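You operate a simulated robot arm through the tools that you are given. There is no shell and no other tool. Be economical: measure what you need, move in short steps, check, and stop when the job is done.

The job below is to be done with a simulated robot arm. You get a single attempt, and the scene is never put back.

JOB
Take the steel cup with the smallest size on its label from the measuring bench and put it on the lower shelf of the measuring bench. Then put one of the tags from the bench top of the bag rack on the shelf under the filling bench. Then stack the jar that says "gram" from the top of the filling bench on top of the jar marked "wheat". Then take the cup from the top of the filling bench and leave it on the second shelf from the bottom of the grey rack. Then put two of the clods from the middle shelf of the grey rack on the second shelf from the bottom of the blue rack. Then open the grey bin lid. The order counts. Set down upright: cup.

Only the result counts: the job must be done as asked and must still hold three seconds after the hand-in. Knocking over, shifting, dropping, spilling or breaking anything else fails it. Lids that push on must go on centred and level and be pressed home; caps that screw on are set level and turned clockwise until they are tight.

ROBOT AND FRAMES
A 7-joint arm with a three-finger gripper on a trunk, on a base that drives. Base frame: it is fixed to the floor where the robot stands at the start and does not move with it; the origin is under the middle of the robot, x ahead of it, y to its left, z up; the surface under the hand at the start is at about z = 80. Lengths are in cm, angles in degrees, forces in N, time in s.
With the tool pointing down near the work surface it reaches from about 48 to 94 cm from the robot's upright axis, wherever it stands. Its first joint turns from -166.0 to 166.0 degrees. Places, roughly: clod (5x5x4 cm) [-370, -440, 100]; clod (6x5x4 cm) [-360, -420, 100]; cup (6x6x7 cm) [-280, -420, 80]; grey bin lid [-690, 850, 50]; jar [-275, -450, 75]; lower shelf of the measuring bench [80, -10, 20]; second shelf of the blue rack [-510, -430, 60]; second shelf of the grey rack [-380, -430, 60]; shelf under the filling bench [-240, -430, 20]; steel cup [50, 0, 75]; tag [100, -325, 75]. Payload 2.69 kg.
The tool frame sits at the grasp point between the pads (the TCP): z along the fingers, y along the line on which they close. The tips reach 2.9 cm beyond it. Largest opening 12 cm; the body of the gripper starts 7.8 cm behind the TCP.
Orientation is that of the tool frame in the base frame, as a unit quaternion [w, x, y, z]. With the fingers straight down and closing along the base's y, the tool's x points along the base's -x, its y along +y and its z along -z.

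CONTROLS
- The arm moves only by the tool jog_arm. Its argument "rows" is a list of rows, each a list of 6 numbers: the shift along the tool's x, y, z in units of 300 mm (1.0 is 300 mm), then the turn, a rotation vector about the tool's x, y, z in units of 45 degrees (1.0 is 45 degrees). In form: [[dx, dy, dz, rx, ry, rz], ...]. A call has 1 to 10 rows; each row is the pose to reach, as a shift and turn from the pose commanded when the call began, along the tool's axes at that moment. "fingers" is the gripper command, from -1 (fully open) to 1 (shut), values between in proportion, set as the call begins (left out, the last holds). A call with a number of a shift or a turn outside -1 to 1 is refused whole. Rows are played at 5 a second. More than 5 cm and 8.6 degrees between two rows, or a gripper value outside its range, and nothing of the call is played. A pose out of reach is approached as far as the arm can. The call stops where the force on the tool passes 40 N (or 10 N more than at its start, if that is more) or the arm is blocked; 0.2 s more then pass. Each finger halts on what it meets, pressing with about 25 N; the grip force reading is that of the motor and also rises with nothing between the fingers. The clock runs only during rows and for 0.2 s after the last one: add rows that repeat a pose to give the fingers time. The reply holds the time, the measured pose of the TCP, the force on the tool along the base axes, the opening and the grip force, in the units named above and with some noise, with the torque about the TCP (base axes, N m) and any sound that the robot's microphone picked up, and new pictures: "pictures" is both (left out), scene, wrist or none.
- Cameras (640 x 400 px; columns grow to the right, rows downward): "scene" is now at [22.69, -1.04, 127.36]; the picture's right is [-0.13, -0.99, 0.00], its down [-0.81, 0.11, -0.58] and it looks along [0.57, -0.08, -0.82] (base axes); focal length 254 px, centre (320, 200). "wrist" rides on the gripper at [6.3, 0, -10.4] in the tool frame; the picture's right is [0.00, 1.00, 0.00], its down [-0.83, 0.00, -0.56] and it looks along [-0.56, 0.00, 0.83] (tool axes); focal length 275 px, centre (320, 200).
- move_column(by): slides the trunk up (or, below 0, down) by that many cm; the arm and the scene camera ride with it, the base frame stays. It gives what a move gives, with no picture.
- roll_base(legs): drives the robot by 1 to 6 legs, each [ahead, left, turn to the left] in cm, cm and degrees, along the robot's own axes; the way and the turn of a leg run together, so that a leg with both is an arc; at most 150 cm and 180 degrees a leg. The arm and the cameras ride along, it lands a little off, and it stops where it bumps. It gives what a move gives, and a new picture of the scene camera.
- head_to(pan, tilt): turns the head with the scene camera to pan (to the left, within 86 degrees either way) and tilt (down, from -29 to 69), counted from straight ahead of the robot. It gives what a move gives, and a new picture of the scene camera.
- point_at(camera, pixels): for up to 12 pixels [column, row] of the newest picture of that camera ("zoom" is the newest enlarged one), the place [x, y, z] in the base frame of the surface seen there, good to about 0.3 cm. The clock stands still meanwhile.
- enlarge(camera, box): a new picture of the part [left, top, right, bottom] of that camera's present view, enlarged. The clock stands still meanwhile.
- finish_job(): hands the job in; it is judged then, once.

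Keep the steps short. Do not move on a guess: measure, check each grasp and each placing, and mend mistakes. In all there are 131 turns and 260 pictures (those below and enlarged ones count). Leave the gripper open and the arm clear of the work at the hand-in unless told otherwise, and finish with a single line.

The tools are called after ">>>" by a JSON object that holds its "name" and its "arguments". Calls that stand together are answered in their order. jog_arm: Moves the arm, as the interface text tells. Its arguments: {"type":"object","properties":{"rows":{"type":"array","items":{"type":"array","items":{"type":"number"}}},"fingers":{"type":"number"},"pictures":{"type":"string","enum":["both","scene","wrist","none"]}},"required":["rows"]} The other tools are called the same way: move_column (by) slides the trunk up or down; roll_base (legs) drives the base; head_to (pan, tilt) turns the head that bears the scene camera; point_at (camera, pixels) gives the place of the surface under pixels of a picture; enlarge (camera, box) takes an enlarged picture of a part of a camera's view; finish_job () hands the job in.

At the start:

```text
time: 0.0
position: [48.62, 10.62, 103.74]
tcp_rot: [-0.001, 0.0, 1.0, 0.0]
force: [0.4, 0.0, 0.2]
torque: [0.02, 0.0, 0.01]
gripper_width: 12.01
gripper_force: 0.0
trunk travel left (down, up): [-55.0, 6.3]
robot x, y, heading: [-0.06, -0.09, 0.2]
head pan, tilt: [-7.7, 54.6]
```

scene: 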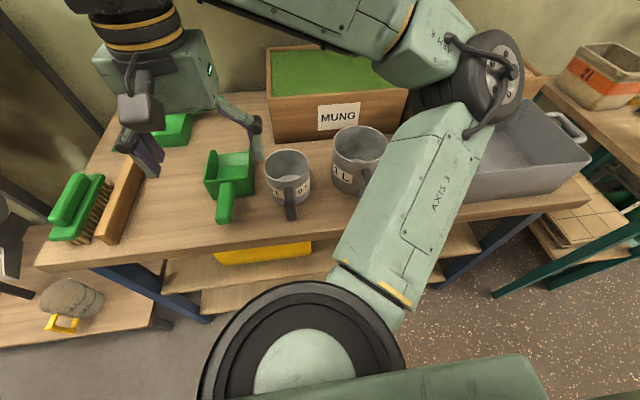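
wrist: 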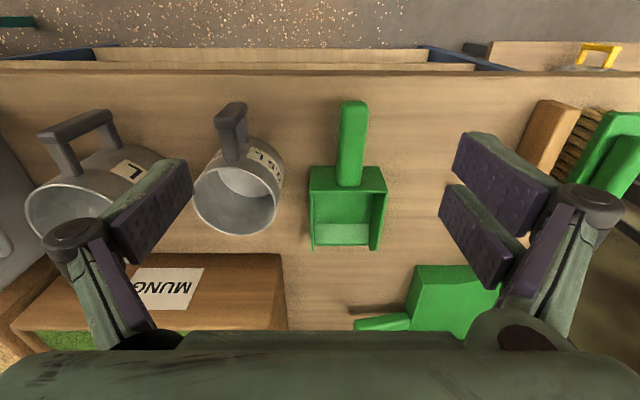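

I see two steel cups at about (288,178) and (358,158) in the scene picture. I'll enlarge them to read the labels and measure where they are.

>>> {"name": "enlarge", "arguments": {"camera": "scene", "box": [200, 110, 400, 235]}}

>>> {"name": "point_at", "arguments": {"camera": "scene", "pixels": [[288, 150], [288, 160], [266, 165], [308, 165], [290, 215], [235, 255], [265, 255], [215, 240], [180, 272], [215, 300], [250, 240], [345, 225]]}}

>>> {"name": "enlarge", "arguments": {"camera": "wrist", "box": [10, 80, 330, 280]}}

```text
3.20 times, centred on (300, 172) of scene
```

zoom: 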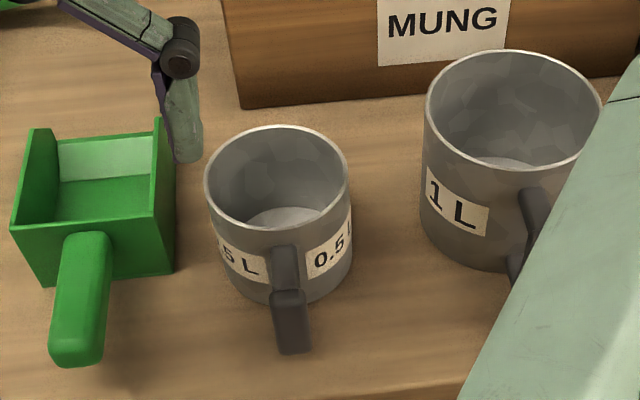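

```text
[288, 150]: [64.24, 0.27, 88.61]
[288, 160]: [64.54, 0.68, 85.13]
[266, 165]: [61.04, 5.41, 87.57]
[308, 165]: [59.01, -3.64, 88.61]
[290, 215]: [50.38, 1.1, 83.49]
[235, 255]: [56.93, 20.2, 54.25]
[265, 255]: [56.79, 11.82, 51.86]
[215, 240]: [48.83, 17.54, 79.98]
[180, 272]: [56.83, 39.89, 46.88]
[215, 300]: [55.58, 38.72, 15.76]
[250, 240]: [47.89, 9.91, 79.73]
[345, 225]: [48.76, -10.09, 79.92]
```

```text
2.00 times, centred on (170, 180) of wrist
```

zoom: 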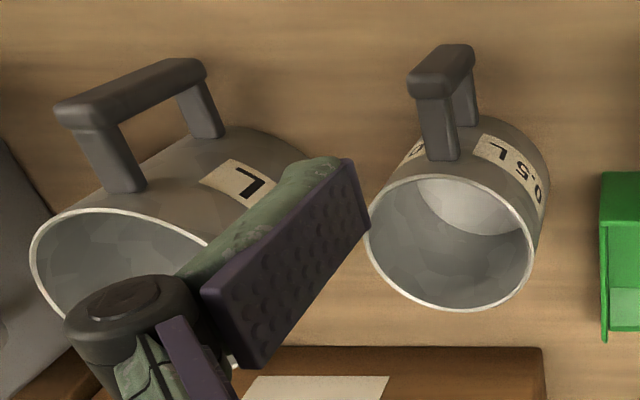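

The 0.5 L cup at (288,178) looks smallest. Before choosing how to grasp it, I'll measure the slats under the bench to understand the shelf, plus the cup handle.

>>> {"name": "point_at", "arguments": {"camera": "scene", "pixels": [[185, 270], [220, 270], [220, 300], [300, 285], [455, 245], [470, 235], [290, 190], [285, 200], [291, 208], [70, 335], [262, 247], [320, 300]]}}

>>> {"name": "enlarge", "arguments": {"camera": "scene", "box": [30, 220, 350, 400]}}

```text
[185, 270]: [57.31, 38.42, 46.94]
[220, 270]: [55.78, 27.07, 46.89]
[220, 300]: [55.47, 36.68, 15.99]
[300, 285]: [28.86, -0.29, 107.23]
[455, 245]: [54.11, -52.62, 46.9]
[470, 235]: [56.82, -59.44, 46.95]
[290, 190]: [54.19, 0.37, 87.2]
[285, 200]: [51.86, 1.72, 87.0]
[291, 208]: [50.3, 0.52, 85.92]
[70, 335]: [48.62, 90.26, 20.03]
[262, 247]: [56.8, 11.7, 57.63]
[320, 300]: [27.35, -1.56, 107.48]
```

```text
2.00 times, centred on (190, 310) of scene
```

zoom: 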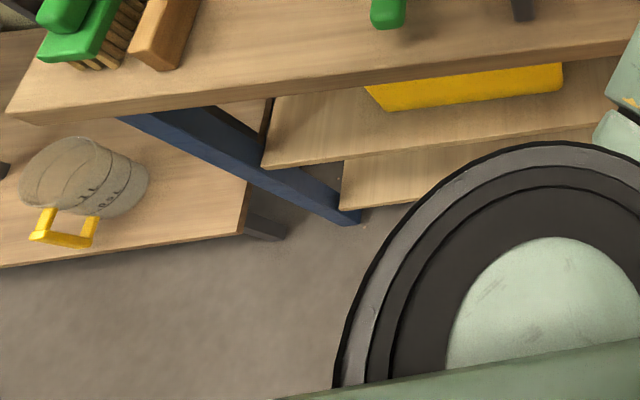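

Shelves sit at z≈47 and z≈16, so the lower one is z≈16. I'll pitch the tool 45° forward and bring it behind and above the 0.5 L cup (rim centre about [59.4, 0.9, 88.6]).

>>> {"name": "jog_arm", "arguments": {"rows": [[-0.008, -0.054, 0.037, 0, -0.1667, 0], [-0.016, -0.108, 0.074, 0, -0.333, 0], [-0.024, -0.162, 0.11, 0, -0.5, 0], [-0.031, -0.216, 0.148, 0, -0.667, 0], [-0.039, -0.27, 0.185, 0, -0.833, 0], [-0.047, -0.323, 0.223, 0, -1, 0], [-0.047, -0.323, 0.223, 0, -1, 0]], "fingers": -0.87}}

```text
time: 1.6
position: [54.39, 1.22, 103.46]
tcp_rot: [0.383, 0.0, 0.924, 0.0]
force: [0.8, 0.6, -0.3]
torque: [0.0, -0.01, 0.0]
gripper_width: 11.22
gripper_force: 0.0
out of reach, approached as far as the arm can: row 5, 6, 7
trunk travel left (down, up): [-55.0, 6.3]
robot x, y, heading: [-0.14, -0.19, 0.1]
head pan, tilt: [-7.7, 54.6]
```

scene: 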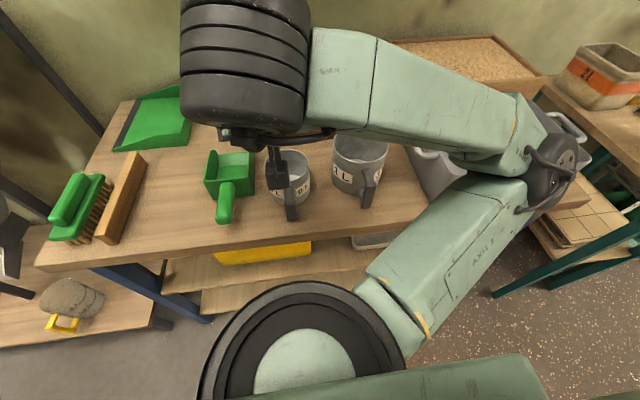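
wrist: 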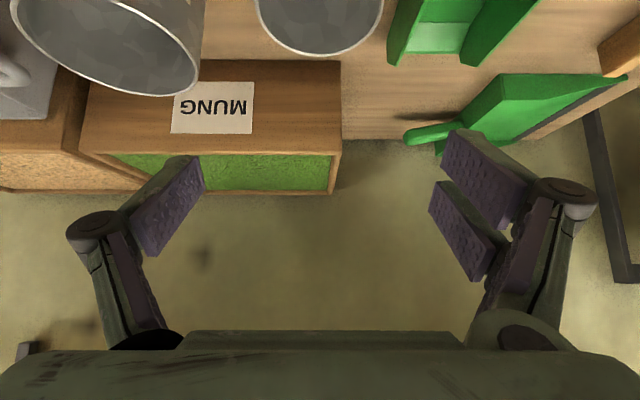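

The arm is folded too tightly there. I'll back the base 22 cm so the 45° pose is in reach.

>>> {"name": "roll_base", "arguments": {"legs": [[-22, 0, 0]]}}

>>> {"name": "point_at", "arguments": {"camera": "scene", "pixels": [[320, 200]]}}

```text
time: 3.3
position: [32.65, 1.25, 103.48]
tcp_rot: [0.382, -0.001, 0.924, 0.001]
force: [-0.1, -0.2, -0.6]
torque: [0.04, 0.01, 0.05]
gripper_width: 11.22
gripper_force: 0.1
trunk travel left (down, up): [-55.0, 6.3]
robot x, y, heading: [-21.79, 0.17, -0.3]
head pan, tilt: [-7.7, 54.6]
```

scene: 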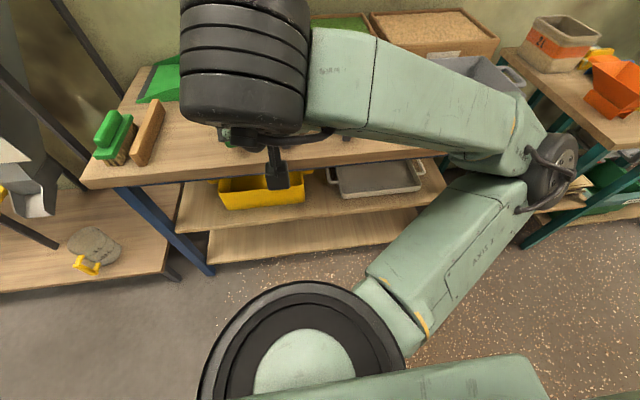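

```text
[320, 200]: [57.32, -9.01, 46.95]
```

Now I'll move to 10 cm short of the grasp along the 45° approach line, then check.

>>> {"name": "jog_arm", "arguments": {"rows": [[-0.044, -0.003, 0.142, 0, 0, 0], [-0.088, -0.005, 0.284, 0, 0, 0], [-0.132, -0.008, 0.426, 0, 0, 0], [-0.176, -0.01, 0.568, 0, 0, 0], [-0.22, -0.012, 0.71, 0, 0, 0], [-0.22, -0.012, 0.71, 0, 0, 0]]}}

```text
time: 4.7
position: [52.47, 0.89, 93.06]
tcp_rot: [0.382, -0.001, 0.924, 0.0]
force: [-0.4, -0.2, 1.0]
torque: [-0.01, 0.01, 0.01]
gripper_width: 11.21
gripper_force: 0.0
trunk travel left (down, up): [-55.0, 6.3]
robot x, y, heading: [-22.06, -0.15, -0.2]
head pan, tilt: [-7.7, 54.6]
```

scene: 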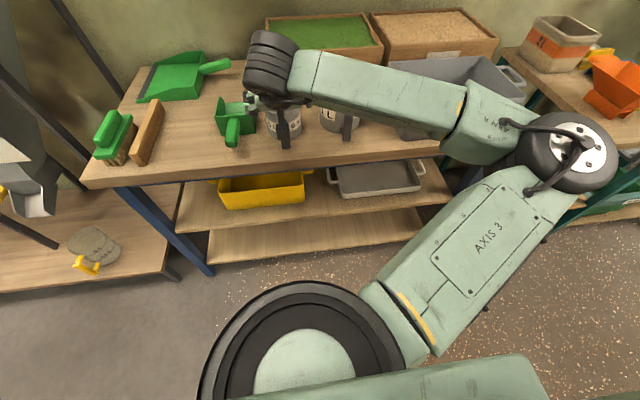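
wrist: 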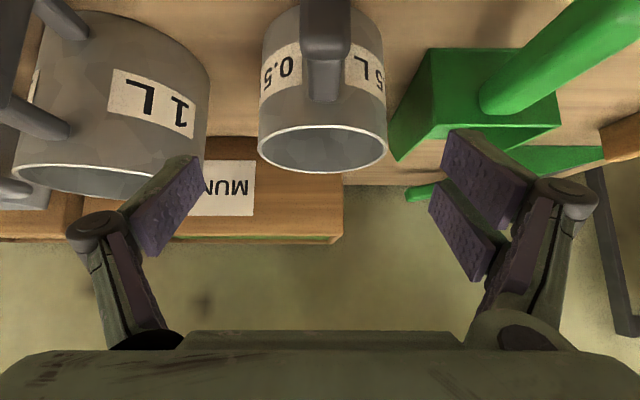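

Cup is centred between the fingers (column ~322). I'll advance about 8.4 cm along the approach line, staying above the handle.

>>> {"name": "jog_arm", "arguments": {"rows": [[-0.004, 0, 0.093, 0, 0, 0], [-0.009, 0, 0.186, 0, 0, 0], [-0.013, 0, 0.279, 0, 0, 0]], "pictures": "wrist"}}

>>> {"name": "jog_arm", "arguments": {"rows": [[0, 0, 0, 0, 0, 0], [0, 0, 0, 0, 0, 0], [0, 0, 0, 0, 0, 0], [0, 0, 0, 0, 0, 0]], "fingers": 1, "pictures": "wrist"}}

```text
time: 5.5
position: [58.57, 0.94, 87.54]
tcp_rot: [0.383, 0.0, 0.924, 0.0]
force: [0.0, 0.0, 0.5]
torque: [0.01, -0.01, 0.0]
gripper_width: 11.2
gripper_force: 0.0
trunk travel left (down, up): [-55.0, 6.3]
robot x, y, heading: [-22.02, 0.01, 0.1]
head pan, tilt: [-7.7, 54.6]
```

wrist: 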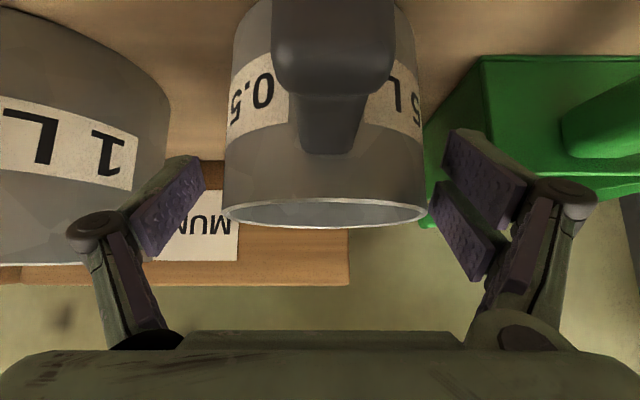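

```text
time: 6.5
position: [58.25, 0.86, 87.66]
tcp_rot: [0.382, -0.001, 0.924, 0.0]
force: [-0.5, 0.6, 1.0]
torque: [0.15, -0.14, 0.03]
gripper_width: 9.38
gripper_force: 24.6
trunk travel left (down, up): [-55.0, 6.3]
robot x, y, heading: [-21.76, -0.03, 0.3]
head pan, tilt: [-7.7, 54.6]
```

wrist: 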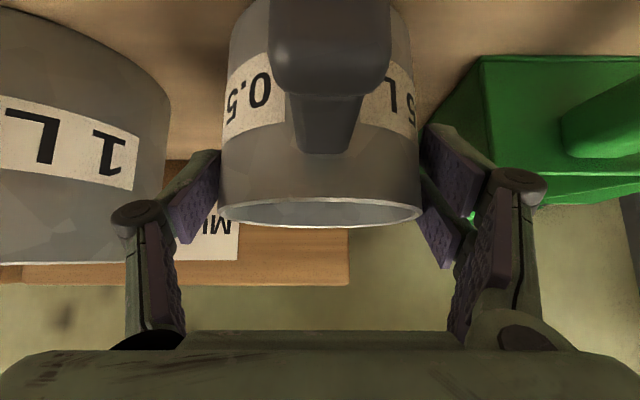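

Grip is solid (9.4 cm, 25 N). Lifting 9 cm straight up.

>>> {"name": "jog_arm", "arguments": {"rows": [[-0.05, 0, -0.05, 0, 0, 0], [-0.12, 0, -0.12, 0, 0, 0], [-0.2, 0, -0.2, 0, 0, 0], [-0.2, 0, -0.2, 0, 0, 0]]}}

```text
time: 7.5
position: [58.47, 0.9, 95.94]
tcp_rot: [0.382, -0.001, 0.924, 0.0]
force: [0.3, 0.4, -1.5]
torque: [0.03, -0.03, -0.03]
gripper_width: 9.38
gripper_force: 24.6
trunk travel left (down, up): [-55.0, 6.3]
robot x, y, heading: [-22.03, -0.01, 0.0]
head pan, tilt: [-7.7, 54.6]
```

scene: 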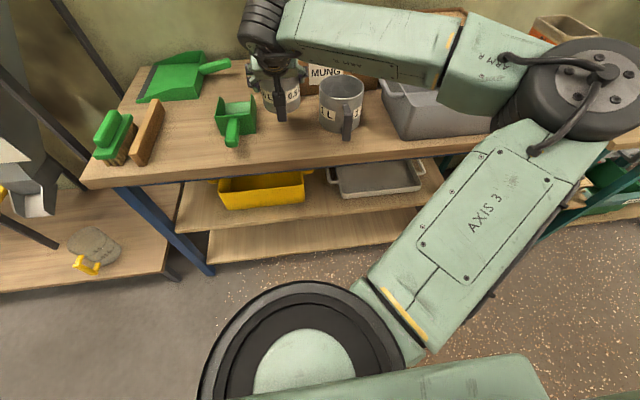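
wrist: 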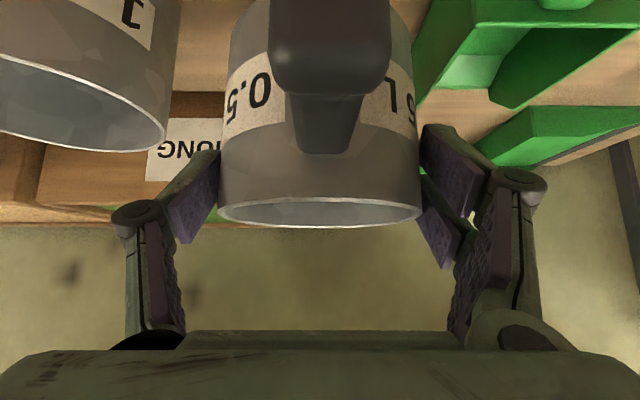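

I'll check where the elbow and forearm sit, for clearance when the arm goes low near the bench front, and back off 60 cm.

>>> {"name": "point_at", "arguments": {"camera": "scene", "pixels": [[590, 90], [630, 90], [520, 120], [550, 50], [350, 20], [440, 60], [350, 45], [260, 20], [480, 200], [570, 170]]}}

>>> {"name": "roll_base", "arguments": {"legs": [[-60, 0, 0]]}}

```text
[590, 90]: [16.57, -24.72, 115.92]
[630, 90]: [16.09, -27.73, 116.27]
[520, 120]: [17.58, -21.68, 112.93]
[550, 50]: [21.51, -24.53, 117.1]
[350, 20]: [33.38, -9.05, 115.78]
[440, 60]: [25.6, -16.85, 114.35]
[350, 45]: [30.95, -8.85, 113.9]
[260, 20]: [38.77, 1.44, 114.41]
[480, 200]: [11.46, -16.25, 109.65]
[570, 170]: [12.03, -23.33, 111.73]
```

```text
time: 8.6
position: [55.4, 1.02, 95.82]
tcp_rot: [0.382, -0.001, 0.924, 0.0]
force: [0.5, 0.7, -1.4]
torque: [0.02, -0.01, -0.01]
gripper_width: 9.39
gripper_force: 25.1
trunk travel left (down, up): [-55.0, 6.3]
robot x, y, heading: [-24.98, -0.2, 0.1]
head pan, tilt: [-7.7, 54.6]
stopped in leg 1: the robot was blocked; the commanded pose is now the measured one
```

scene: 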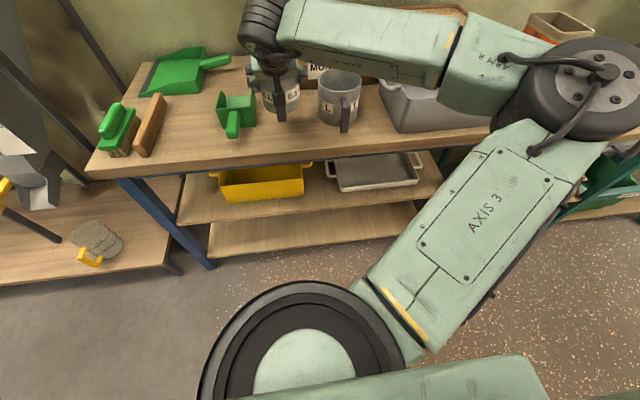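

The robot bumped something behind it. I'll look to both sides to learn the layout.

>>> {"name": "head_to", "arguments": {"pan": 86, "tilt": 25}}

>>> {"name": "head_to", "arguments": {"pan": -86, "tilt": 25}}

```text
time: 10.3
position: [55.45, 0.96, 96.06]
tcp_rot: [0.382, -0.001, 0.924, 0.001]
force: [0.7, 0.1, -2.7]
torque: [0.04, -0.02, 0.02]
gripper_width: 9.36
gripper_force: 24.5
trunk travel left (down, up): [-55.0, 6.3]
robot x, y, heading: [-25.38, 0.02, -0.0]
head pan, tilt: [85.9, 25.0]
```

scene: 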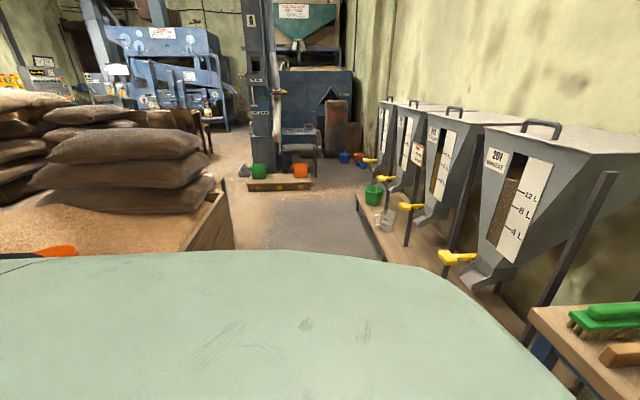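

```text
time: 12.9
position: [55.42, 1.03, 95.9]
tcp_rot: [0.382, -0.001, 0.924, 0.001]
force: [-0.4, -0.3, -2.1]
torque: [-0.01, 0.01, -0.01]
gripper_width: 9.39
gripper_force: 24.4
trunk travel left (down, up): [-55.0, 6.3]
robot x, y, heading: [-25.1, -0.01, -0.1]
head pan, tilt: [-85.9, 25.0]
```

scene: 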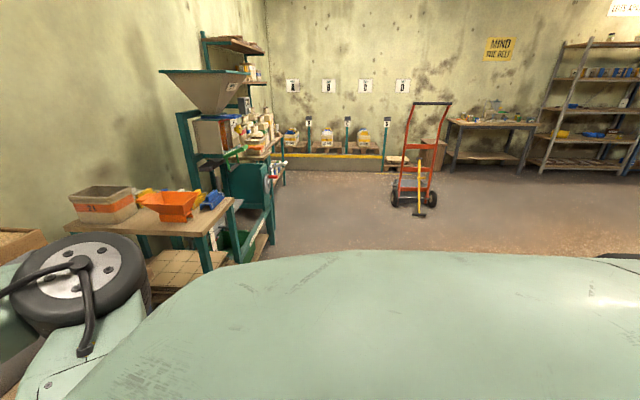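

>>> {"name": "point_at", "arguments": {"camera": "scene", "pixels": [[612, 258], [450, 250], [620, 245], [250, 260], [270, 235], [300, 220], [420, 215], [400, 205], [505, 170], [560, 175], [635, 175], [300, 170]]}}

>>> {"name": "head_to", "arguments": {"pan": -86, "tilt": 60}}

```text
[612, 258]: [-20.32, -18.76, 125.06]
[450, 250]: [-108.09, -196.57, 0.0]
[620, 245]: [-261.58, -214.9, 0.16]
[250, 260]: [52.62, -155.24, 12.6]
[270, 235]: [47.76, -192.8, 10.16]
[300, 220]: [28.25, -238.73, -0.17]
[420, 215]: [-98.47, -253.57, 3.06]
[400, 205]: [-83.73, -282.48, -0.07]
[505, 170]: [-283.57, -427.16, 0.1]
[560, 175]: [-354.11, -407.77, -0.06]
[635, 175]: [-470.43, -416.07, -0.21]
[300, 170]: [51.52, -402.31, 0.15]
```

```text
time: 13.9
position: [55.41, 1.03, 95.94]
tcp_rot: [0.382, 0.0, 0.924, -0.001]
force: [-0.9, 0.0, -1.3]
torque: [-0.03, -0.03, 0.01]
gripper_width: 9.39
gripper_force: 24.9
trunk travel left (down, up): [-55.0, 6.3]
robot x, y, heading: [-25.1, -0.0, -0.3]
head pan, tilt: [-85.9, 60.0]
```

scene: 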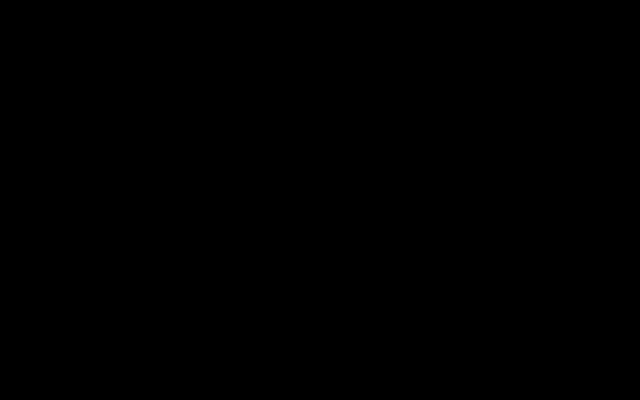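

The room is mapped enough: the area to the right is open, something solid is behind. I'll fold the arm back 21 cm instead, so the cup clears the bench front (x≈46) before lowering the trunk.

>>> {"name": "jog_arm", "arguments": {"rows": [[0.1, 0, -0.1, 0, 0, 0], [0.2, 0, -0.2, 0, 0, 0], [0.3, 0, -0.3, 0, 0, 0], [0.4, 0, -0.4, 0, 0, 0], [0.49, 0, -0.49, 0, 0, 0], [0.49, 0, -0.49, 0, 0, 0]], "pictures": "none"}}

>>> {"name": "head_to", "arguments": {"pan": -5, "tilt": 45}}

```text
time: 15.3
position: [36.07, 1.22, 96.97]
tcp_rot: [0.382, 0.0, 0.924, 0.003]
force: [0.6, 0.1, -2.2]
torque: [-0.01, -0.02, 0.04]
gripper_width: 9.39
gripper_force: 24.9
out of reach, approached as far as the arm can: row 5, 6
trunk travel left (down, up): [-55.0, 6.3]
robot x, y, heading: [-24.74, -0.21, 0.1]
head pan, tilt: [-85.9, 60.0]
```

```text
time: 16.8
position: [36.15, 1.08, 97.09]
tcp_rot: [0.381, 0.001, 0.925, 0.004]
force: [-1.0, 0.6, -1.7]
torque: [0.0, -0.04, -0.02]
gripper_width: 9.37
gripper_force: 24.7
trunk travel left (down, up): [-55.0, 6.3]
robot x, y, heading: [-24.58, -0.55, -0.3]
head pan, tilt: [-5.0, 45.0]
```

scene: 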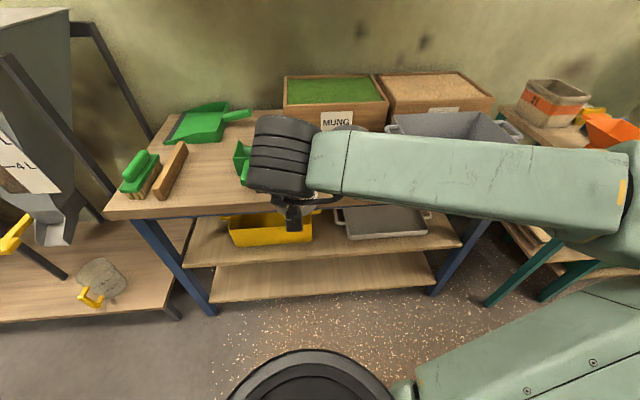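

Cup front is at about x=42, bench front at ~46. Lowering the trunk 55 cm.

>>> {"name": "move_column", "arguments": {"by": -54}}

>>> {"name": "head_to", "arguments": {"pan": -5, "tilt": 38}}

```text
refused: -54 is not a number from -40 to 40
```

```text
time: 17.5
position: [36.24, 1.07, 97.16]
tcp_rot: [0.382, 0.001, 0.924, 0.003]
force: [-0.4, -0.2, -2.7]
torque: [0.02, 0.0, 0.0]
gripper_width: 9.38
gripper_force: 24.9
trunk travel left (down, up): [-55.0, 6.3]
robot x, y, heading: [-24.87, 0.36, -0.1]
head pan, tilt: [-5.0, 38.0]
```

scene: 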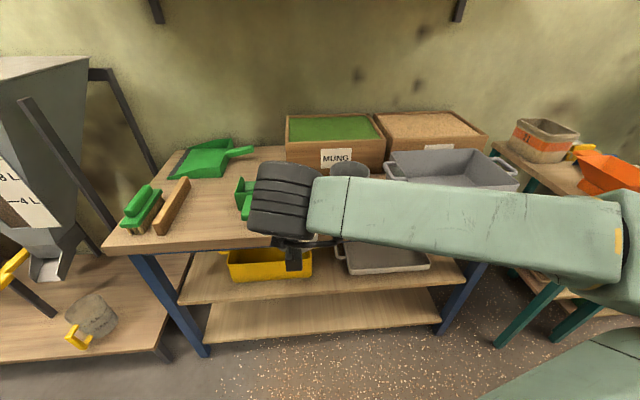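

Limited to 40 per call; doing it in two steps.

>>> {"name": "move_column", "arguments": {"by": -30}}

>>> {"name": "move_column", "arguments": {"by": -24}}

>>> {"name": "head_to", "arguments": {"pan": 0, "tilt": 30}}

```text
time: 20.5
position: [36.11, 1.04, 67.03]
tcp_rot: [0.381, 0.001, 0.925, 0.003]
force: [0.8, 0.1, -1.9]
torque: [-0.01, -0.02, 0.0]
gripper_width: 9.39
gripper_force: 25.3
trunk travel left (down, up): [-25.0, 36.3]
robot x, y, heading: [-24.82, -0.16, 0.1]
head pan, tilt: [-5.0, 38.0]
```

```text
time: 23.2
position: [36.03, 0.99, 50.36]
tcp_rot: [0.382, 0.0, 0.924, 0.005]
force: [0.9, 0.2, -2.0]
torque: [0.02, -0.03, -0.01]
gripper_width: 9.39
gripper_force: 24.8
trunk travel left (down, up): [-7.8, 53.5]
robot x, y, heading: [-25.07, 0.01, -0.1]
head pan, tilt: [-5.0, 38.0]
stopped: the arm was blocked; the commanded pose is now the measured one
```

```text
time: 23.9
position: [36.07, 1.11, 50.37]
tcp_rot: [0.383, 0.001, 0.924, 0.004]
force: [0.7, 0.4, -2.3]
torque: [0.02, 0.01, 0.02]
gripper_width: 9.38
gripper_force: 25.1
trunk travel left (down, up): [-7.8, 53.5]
robot x, y, heading: [-24.99, -0.04, 0.2]
head pan, tilt: [0.0, 30.0]
```

scene: 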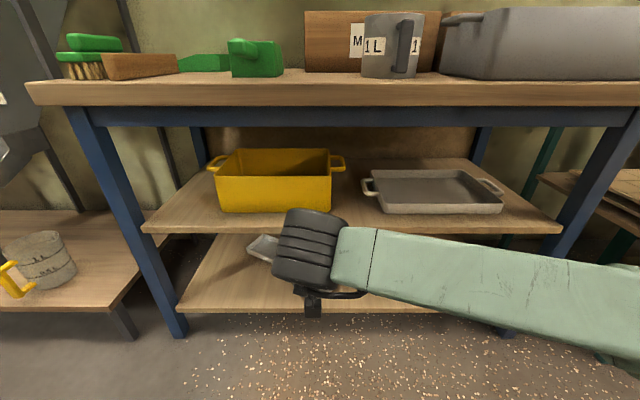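

Trunk stopped 47 cm down (arm folded against itself, likely). I can see the lower shelf with an object at (262,248). Measuring the free space.

>>> {"name": "point_at", "arguments": {"camera": "scene", "pixels": [[262, 248], [250, 255], [240, 270], [240, 300], [250, 308], [350, 300], [400, 305], [350, 228], [450, 305], [280, 240], [210, 280], [320, 120]]}}

>>> {"name": "enlarge", "arguments": {"camera": "scene", "box": [130, 190, 530, 350]}}

```text
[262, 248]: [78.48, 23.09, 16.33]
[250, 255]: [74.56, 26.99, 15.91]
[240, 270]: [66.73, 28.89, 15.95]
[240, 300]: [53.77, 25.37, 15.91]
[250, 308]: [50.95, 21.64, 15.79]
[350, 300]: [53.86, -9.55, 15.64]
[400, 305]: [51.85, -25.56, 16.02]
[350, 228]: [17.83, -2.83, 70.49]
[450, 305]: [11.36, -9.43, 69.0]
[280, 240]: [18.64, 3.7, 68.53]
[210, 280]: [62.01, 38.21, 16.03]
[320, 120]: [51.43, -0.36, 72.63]
```

```text
1.60 times, centred on (330, 270) of scene
```

zoom: 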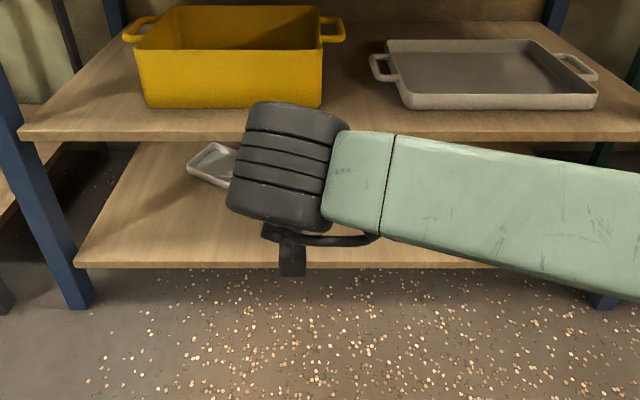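

Lower shelf front edge is x≈50.5, z≈16; the spot around [60, 18] is clear (the tray starts near x≈74, y≈23). I'll move in front of it: first down and left to about [42, 18, 26].

>>> {"name": "jog_arm", "arguments": {"rows": [[0.06, 0.081, 0.101, 0, 0, 0], [0.121, 0.162, 0.202, 0, 0, 0], [0.182, 0.243, 0.303, 0, 0, 0], [0.242, 0.324, 0.404, 0, 0, 0], [0.303, 0.405, 0.505, 0, 0, 0], [0.364, 0.486, 0.606, 0, 0, 0], [0.424, 0.567, 0.707, 0, 0, 0], [0.424, 0.567, 0.707, 0, 0, 0]]}}

```text
time: 25.7
position: [41.72, 18.21, 26.59]
tcp_rot: [0.384, 0.0, 0.923, 0.002]
force: [0.6, 0.6, -1.2]
torque: [-0.01, -0.03, -0.06]
gripper_width: 9.37
gripper_force: 24.7
out of reach, approached as far as the arm can: row 1, 2, 3
trunk travel left (down, up): [-7.8, 53.5]
robot x, y, heading: [-25.19, 0.05, -0.1]
head pan, tilt: [0.0, 30.0]
```

scene: 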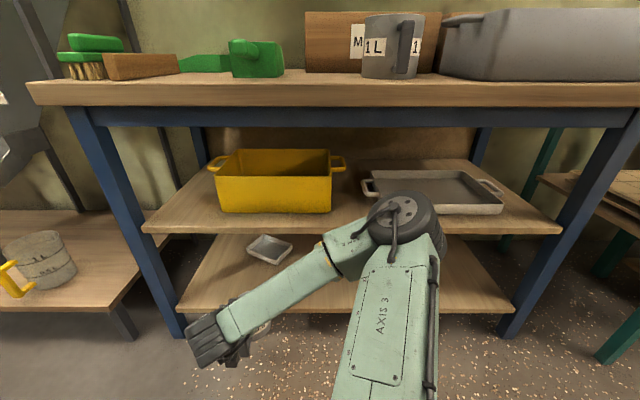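
wrist: 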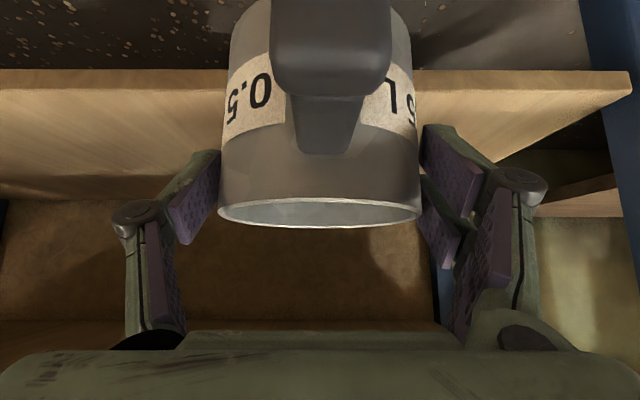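

Reached. I'll check the elbow's distance to the bench front before pushing in.

>>> {"name": "point_at", "arguments": {"camera": "scene", "pixels": [[405, 205], [430, 215], [375, 215], [330, 250], [205, 345]]}}

```text
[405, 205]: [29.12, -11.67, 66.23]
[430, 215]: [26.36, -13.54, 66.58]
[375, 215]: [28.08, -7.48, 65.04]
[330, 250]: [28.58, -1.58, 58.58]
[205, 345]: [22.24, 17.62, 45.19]
```

Elbow is at x≈29, well clear. Moving straight in 17.5 cm.

>>> {"name": "jog_arm", "arguments": {"rows": [[-0.1, 0, 0.1, 0, 0, 0], [-0.2, 0, 0.2, 0, 0, 0], [-0.3, 0, 0.3, 0, 0, 0], [-0.412, 0, 0.412, 0, 0, 0], [-0.412, 0, 0.412, 0, 0, 0]]}}

```text
time: 26.9
position: [59.48, 18.17, 26.58]
tcp_rot: [0.384, 0.0, 0.923, 0.003]
force: [0.8, 0.6, -1.9]
torque: [0.02, -0.02, -0.01]
gripper_width: 9.37
gripper_force: 25.1
trunk travel left (down, up): [-7.8, 53.5]
robot x, y, heading: [-24.75, -0.34, 0.1]
head pan, tilt: [0.0, 30.0]
```

scene: 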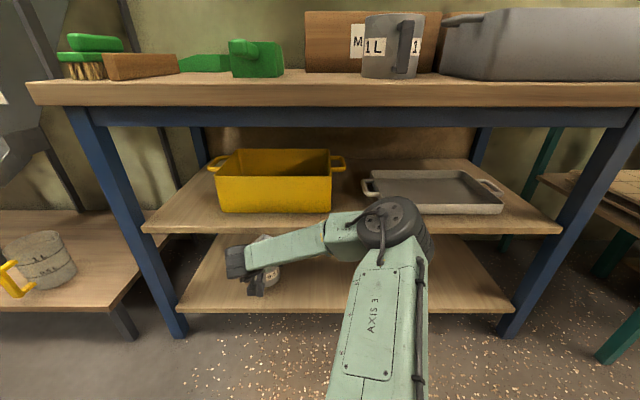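
wrist: 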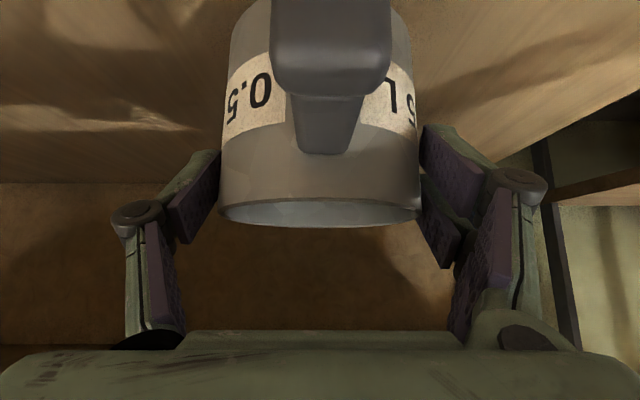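

Lowering 2.6 cm toward the shelf, watching the force.

>>> {"name": "jog_arm", "arguments": {"rows": [[0.03, 0, 0.03, 0, 0, 0], [0.05, 0, 0.05, 0, 0, 0], [0.0613, 0, 0.0613, 0, 0, 0], [0.0613, 0, 0.0613, 0, 0, 0]], "pictures": "none"}}

>>> {"name": "enlarge", "arguments": {"camera": "scene", "box": [200, 220, 320, 300]}}

```text
time: 27.9
position: [59.47, 18.26, 23.84]
tcp_rot: [0.383, 0.0, 0.924, 0.003]
force: [0.7, 0.4, -1.7]
torque: [-0.01, -0.04, 0.0]
gripper_width: 9.4
gripper_force: 25.0
trunk travel left (down, up): [-7.8, 53.5]
robot x, y, heading: [-24.93, -0.03, -0.2]
head pan, tilt: [0.0, 30.0]
```

```text
5.00 times, centred on (260, 260) of scene
```

zoom: 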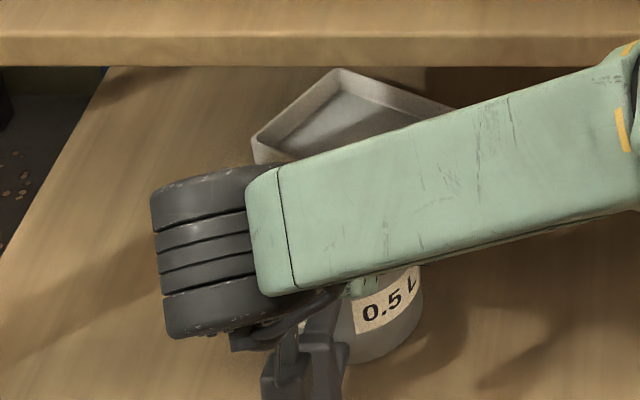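

>>> {"name": "jog_arm", "arguments": {"rows": [[0.003, 0, 0.003, 0, 0, 0], [0.006, 0, 0.006, 0, 0, 0], [0.009, 0, 0.009, 0, 0, 0], [0.009, 0, 0.009, 0, 0, 0]], "pictures": "none"}}

```text
time: 28.9
position: [59.57, 18.41, 23.55]
tcp_rot: [0.384, 0.001, 0.923, 0.002]
force: [-1.9, -0.8, 7.2]
torque: [-0.4, 0.16, -0.08]
gripper_width: 9.39
gripper_force: 24.9
trunk travel left (down, up): [-7.8, 53.5]
robot x, y, heading: [-24.81, 0.01, 0.0]
head pan, tilt: [0.0, 30.0]
```

Contact (+9 N). Opening the fingers, then backing out along the approach line.

>>> {"name": "jog_arm", "arguments": {"rows": [[0, 0, 0, 0, 0, 0], [0, 0, 0, 0, 0, 0], [0, 0, 0, 0, 0, 0], [0, 0, 0, 0, 0, 0]], "fingers": -0.87, "pictures": "none"}}

>>> {"name": "jog_arm", "arguments": {"rows": [[0, 0, -0.1, 0, 0, 0], [0, 0, -0.2, 0, 0, 0], [0, 0, -0.32, 0, 0, 0], [0.1, 0, -0.44, 0, 0, 0], [0.2, 0, -0.54, 0, 0, 0]]}}

```text
time: 29.9
position: [59.42, 18.29, 23.5]
tcp_rot: [0.383, 0.001, 0.924, 0.002]
force: [-0.5, -0.5, 1.4]
torque: [-0.02, -0.03, -0.01]
gripper_width: 11.22
gripper_force: 0.0
trunk travel left (down, up): [-7.8, 53.5]
robot x, y, heading: [-24.91, 0.13, -0.0]
head pan, tilt: [0.0, 30.0]
```

```text
time: 31.1
position: [43.77, 18.38, 31.01]
tcp_rot: [0.385, 0.0, 0.923, 0.002]
force: [-0.4, -0.1, -0.2]
torque: [-0.01, -0.04, -0.03]
gripper_width: 11.22
gripper_force: 0.0
trunk travel left (down, up): [-7.8, 53.5]
robot x, y, heading: [-25.0, -0.23, 0.2]
head pan, tilt: [0.0, 30.0]
```

scene: 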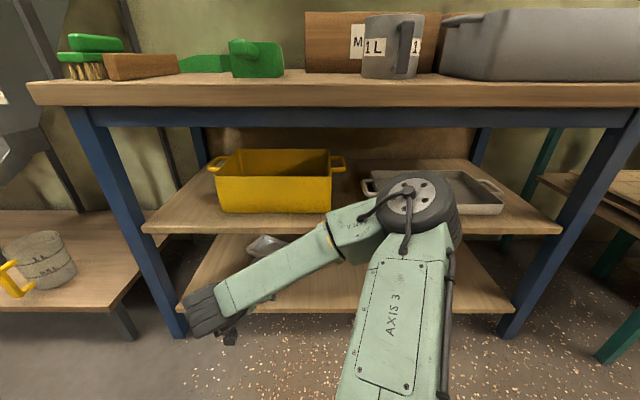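
wrist: 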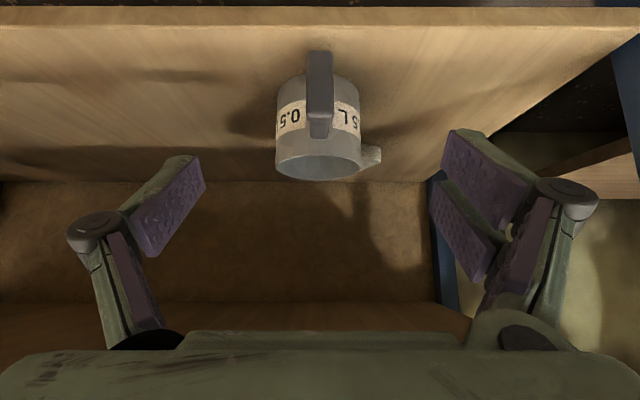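

The 0.5 L cup stands upright on the lower shelf. Next I'll turn the tool back down while drawing it away from the bench, then raise the trunk.

>>> {"name": "jog_arm", "arguments": {"rows": [[0, -0.04, -0.08, 0, 0.1667, 0], [0, -0.08, -0.16, 0, 0.333, 0], [0, -0.12, -0.24, 0, 0.5, 0], [0, -0.16, -0.32, 0, 0.667, 0], [0, -0.2, -0.4, 0, 0.833, 0], [0, -0.24, -0.47, 0, 1, 0], [0, -0.24, -0.47, 0, 1, 0]], "pictures": "none"}}

>>> {"name": "move_column", "arguments": {"by": 40}}

>>> {"name": "head_to", "arguments": {"pan": -60, "tilt": 25}}

```text
time: 32.7
position: [33.91, 11.09, 40.75]
tcp_rot: [-0.001, 0.0, 1.0, 0.003]
force: [-0.3, 0.7, 0.2]
torque: [0.0, 0.01, -0.02]
gripper_width: 11.21
gripper_force: 0.2
trunk travel left (down, up): [-7.8, 53.5]
robot x, y, heading: [-24.81, 0.55, -0.0]
head pan, tilt: [0.0, 30.0]
```

```text
time: 36.5
position: [33.77, 11.14, 80.19]
tcp_rot: [-0.001, -0.001, 1.0, 0.003]
force: [0.0, -0.5, 0.0]
torque: [0.03, -0.02, 0.0]
gripper_width: 11.21
gripper_force: 0.1
trunk travel left (down, up): [-47.8, 13.5]
robot x, y, heading: [-24.75, -0.23, 0.0]
head pan, tilt: [0.0, 30.0]
```

```text
time: 37.8
position: [33.95, 11.02, 80.25]
tcp_rot: [-0.001, -0.001, 1.0, 0.003]
force: [-0.2, 0.2, -0.9]
torque: [0.02, 0.0, 0.0]
gripper_width: 11.21
gripper_force: 0.1
trunk travel left (down, up): [-47.8, 13.5]
robot x, y, heading: [-25.15, 0.01, -0.3]
head pan, tilt: [-60.0, 25.0]
```

scene: 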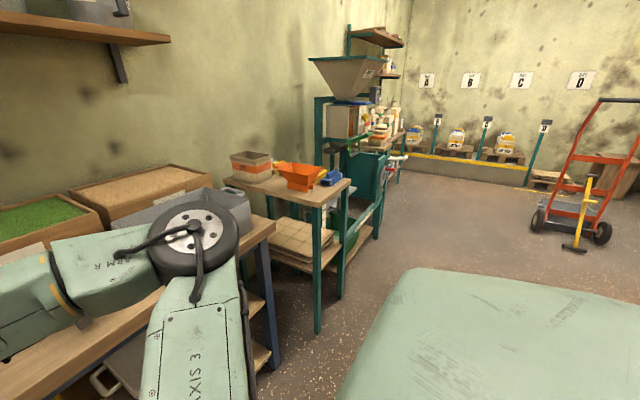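

>>> {"name": "point_at", "arguments": {"camera": "scene", "pixels": [[318, 325], [376, 235], [540, 228], [572, 250], [392, 165], [395, 185], [385, 140], [410, 170]]}}

>>> {"name": "move_column", "arguments": {"by": 12}}

>>> {"name": "enlarge", "arguments": {"camera": "scene", "box": [300, 80, 440, 220]}}

```text
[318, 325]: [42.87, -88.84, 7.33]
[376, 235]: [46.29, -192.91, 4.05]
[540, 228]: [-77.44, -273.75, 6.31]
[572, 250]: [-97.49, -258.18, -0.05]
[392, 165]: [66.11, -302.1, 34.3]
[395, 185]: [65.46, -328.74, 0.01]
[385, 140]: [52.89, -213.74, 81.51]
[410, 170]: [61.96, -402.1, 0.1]
```

```text
time: 39.3
position: [34.0, 11.15, 92.11]
tcp_rot: [-0.002, -0.001, 1.0, 0.004]
force: [0.6, -0.1, -0.5]
torque: [-0.04, 0.0, 0.0]
gripper_width: 11.22
gripper_force: 0.2
trunk travel left (down, up): [-59.8, 1.5]
robot x, y, heading: [-24.87, -0.09, 0.1]
head pan, tilt: [-60.0, 25.0]
```

```text
2.86 times, centred on (370, 150) of scene
```

zoom: 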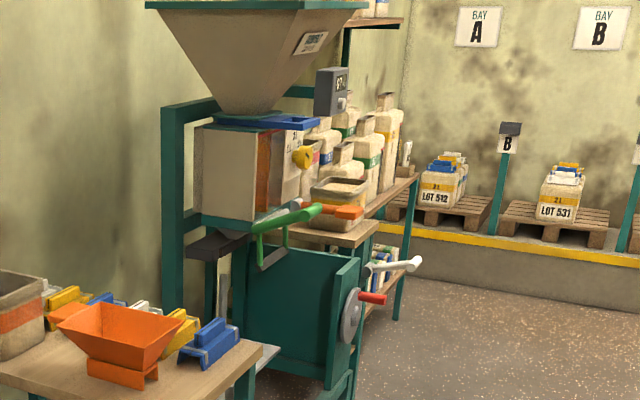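

The path along x≈-25 is clear. Strafing right to y≈-325 to face the bag rack's bench.

>>> {"name": "roll_base", "arguments": {"legs": [[0, -150, 0], [0, -150, 0], [0, -22, 0]]}}

>>> {"name": "head_to", "arguments": {"pan": -3, "tilt": 33}}

```text
time: 65.0
position: [27.78, -320.79, 92.17]
tcp_rot: [-0.002, 0.021, 1.0, 0.004]
force: [0.1, 0.2, 0.3]
torque: [0.01, 0.01, 0.01]
gripper_width: 11.21
gripper_force: 0.2
trunk travel left (down, up): [-59.8, 1.5]
robot x, y, heading: [-31.69, -329.6, -2.6]
head pan, tilt: [-60.0, 25.0]
```

scene: 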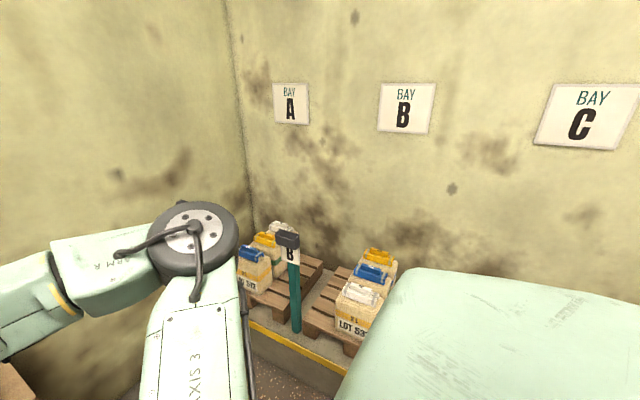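

```text
time: 66.2
position: [27.76, -320.72, 92.2]
tcp_rot: [-0.002, 0.021, 1.0, 0.004]
force: [0.3, -0.2, -0.7]
torque: [0.02, -0.02, -0.01]
gripper_width: 11.2
gripper_force: 0.1
trunk travel left (down, up): [-59.8, 1.5]
robot x, y, heading: [-31.79, -329.12, -2.5]
head pan, tilt: [-3.0, 33.0]
```

scene: 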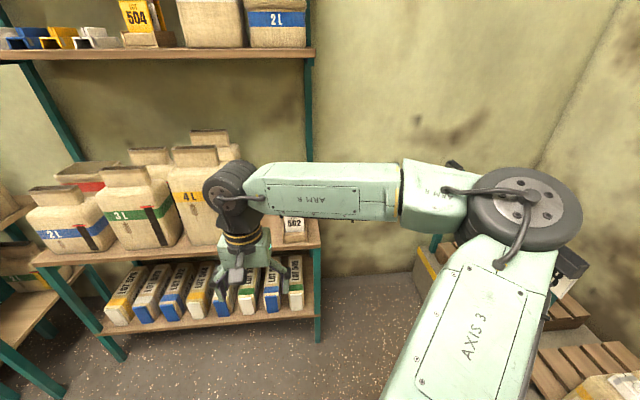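

I see the bag rack; a tag reading 502 is at (294,228). Enlarging to study it.

>>> {"name": "enlarge", "arguments": {"camera": "scene", "box": [180, 120, 360, 300]}}

>>> {"name": "point_at", "arguments": {"camera": "scene", "pixels": [[294, 224], [288, 232], [302, 232], [294, 240], [300, 244], [310, 245], [294, 218], [280, 250], [570, 265], [455, 165], [318, 200]]}}

```text
2.22 times, centred on (270, 210) of scene
```

zoom: 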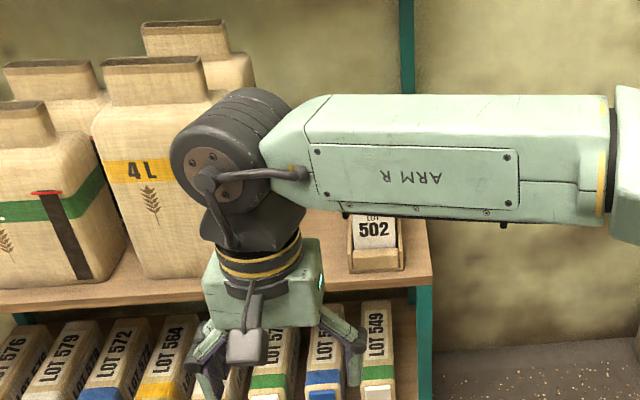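

```text
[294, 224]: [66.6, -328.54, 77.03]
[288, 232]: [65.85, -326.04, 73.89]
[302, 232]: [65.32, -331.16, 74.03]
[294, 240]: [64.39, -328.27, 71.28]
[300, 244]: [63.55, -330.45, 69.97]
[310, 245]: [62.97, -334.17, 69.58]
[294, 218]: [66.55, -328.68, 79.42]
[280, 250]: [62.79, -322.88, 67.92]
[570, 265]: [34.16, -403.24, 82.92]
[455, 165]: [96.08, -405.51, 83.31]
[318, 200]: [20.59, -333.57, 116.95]
```

>>> {"name": "point_at", "arguments": {"camera": "scene", "pixels": [[250, 50], [250, 57], [305, 50], [305, 57], [205, 135], [210, 145], [180, 190], [235, 175]]}}

>>> {"name": "jog_arm", "arguments": {"rows": [[-0.14, -0.05, 0, 0, 0, -0.03], [-0.28, -0.1, 0, 0, 0, -0.054], [-0.42, -0.15, 0, 0, 0, -0.054], [-0.55, -0.24, 0, 0, 0, -0.054], [-0.6, -0.24, 0, 0, 0, -0.054], [-0.6, -0.24, 0, 0, 0, -0.054]]}}

```text
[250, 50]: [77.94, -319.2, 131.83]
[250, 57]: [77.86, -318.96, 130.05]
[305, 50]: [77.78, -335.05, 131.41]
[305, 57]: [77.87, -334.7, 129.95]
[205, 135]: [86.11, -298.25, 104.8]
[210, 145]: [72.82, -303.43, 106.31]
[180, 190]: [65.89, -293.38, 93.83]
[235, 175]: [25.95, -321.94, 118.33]
```

```text
time: 67.6
position: [45.5, -328.65, 92.01]
tcp_rot: [-0.001, -0.001, 1.0, 0.004]
force: [-0.8, -0.1, 0.5]
torque: [-0.02, 0.0, 0.01]
gripper_width: 11.24
gripper_force: 0.2
trunk travel left (down, up): [-59.8, 1.5]
robot x, y, heading: [-31.37, -328.81, -2.6]
head pan, tilt: [-3.0, 33.0]
```

scene: 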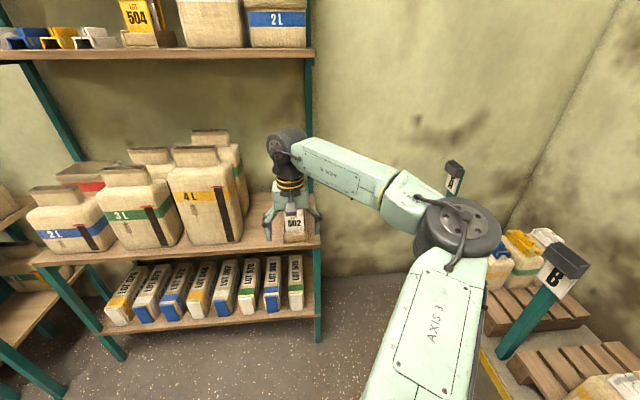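
wrist: 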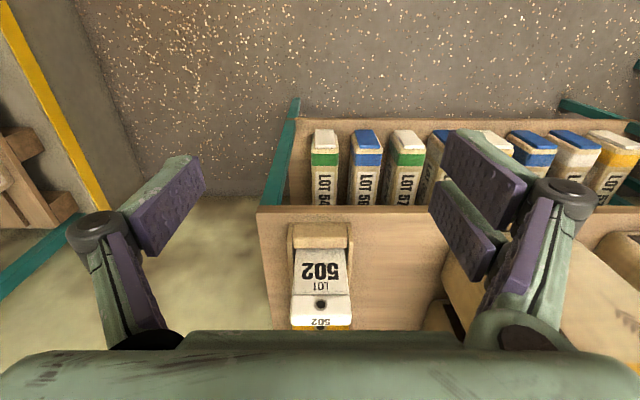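

>>> {"name": "enlarge", "arguments": {"camera": "wrist", "box": [260, 210, 380, 335]}}

>>> {"name": "point_at", "arguments": {"camera": "wrist", "pixels": [[320, 228], [320, 250], [300, 270], [342, 270], [320, 295], [294, 310], [320, 305], [350, 310], [320, 324], [300, 323], [345, 323], [320, 329]]}}

```text
3.20 times, centred on (320, 272) of wrist
```

zoom: 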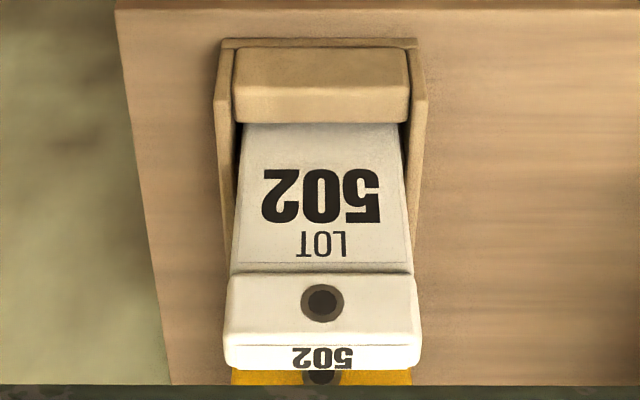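

```text
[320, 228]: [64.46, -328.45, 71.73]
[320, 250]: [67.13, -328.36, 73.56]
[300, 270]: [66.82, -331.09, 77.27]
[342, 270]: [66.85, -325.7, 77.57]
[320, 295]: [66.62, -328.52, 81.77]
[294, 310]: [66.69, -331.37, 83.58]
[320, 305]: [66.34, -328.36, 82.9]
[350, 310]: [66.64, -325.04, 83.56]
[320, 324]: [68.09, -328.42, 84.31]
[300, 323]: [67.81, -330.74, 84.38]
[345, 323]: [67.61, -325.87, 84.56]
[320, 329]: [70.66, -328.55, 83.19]
```

The 502 tag's head spans y≈-331.3 to -325.5, top z≈84.4, with a yellow tag behind it. I'll move closer above to see its depth.

>>> {"name": "jog_arm", "arguments": {"rows": [[-0.16, 0, 0, 0, 0, 0], [-0.32, 0, 0, 0, 0, 0], [-0.47, 0, 0, 0, 0, 0], [-0.47, 0, 0, 0, 0, 0]], "pictures": "wrist"}}

>>> {"name": "enlarge", "arguments": {"camera": "wrist", "box": [220, 130, 420, 330]}}

```text
time: 68.6
position: [59.32, -328.63, 91.97]
tcp_rot: [-0.002, -0.001, 1.0, 0.002]
force: [1.0, -0.2, -0.9]
torque: [0.01, 0.01, -0.02]
gripper_width: 11.22
gripper_force: 0.0
trunk travel left (down, up): [-59.8, 1.5]
robot x, y, heading: [-31.75, -329.27, -2.5]
head pan, tilt: [-3.0, 33.0]
```

wrist: 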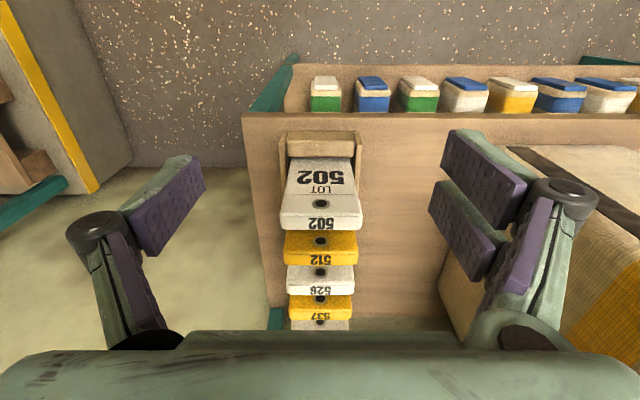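

```text
2.00 times, centred on (320, 230) of wrist
```

zoom: 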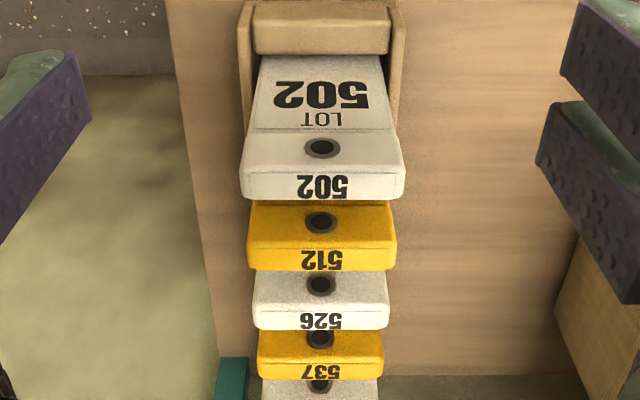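

>>> {"name": "point_at", "arguments": {"camera": "wrist", "pixels": [[320, 213], [320, 219], [320, 224], [320, 227], [320, 240], [320, 256], [320, 262], [283, 222], [358, 222], [282, 215], [360, 215], [320, 196]]}}

```text
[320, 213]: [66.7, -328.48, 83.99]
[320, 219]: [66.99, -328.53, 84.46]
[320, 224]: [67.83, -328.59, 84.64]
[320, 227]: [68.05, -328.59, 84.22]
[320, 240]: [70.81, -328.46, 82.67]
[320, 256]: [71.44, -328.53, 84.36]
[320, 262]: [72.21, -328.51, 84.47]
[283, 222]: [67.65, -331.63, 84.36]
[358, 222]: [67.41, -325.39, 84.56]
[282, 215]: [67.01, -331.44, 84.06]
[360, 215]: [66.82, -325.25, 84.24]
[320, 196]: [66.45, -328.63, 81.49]
```

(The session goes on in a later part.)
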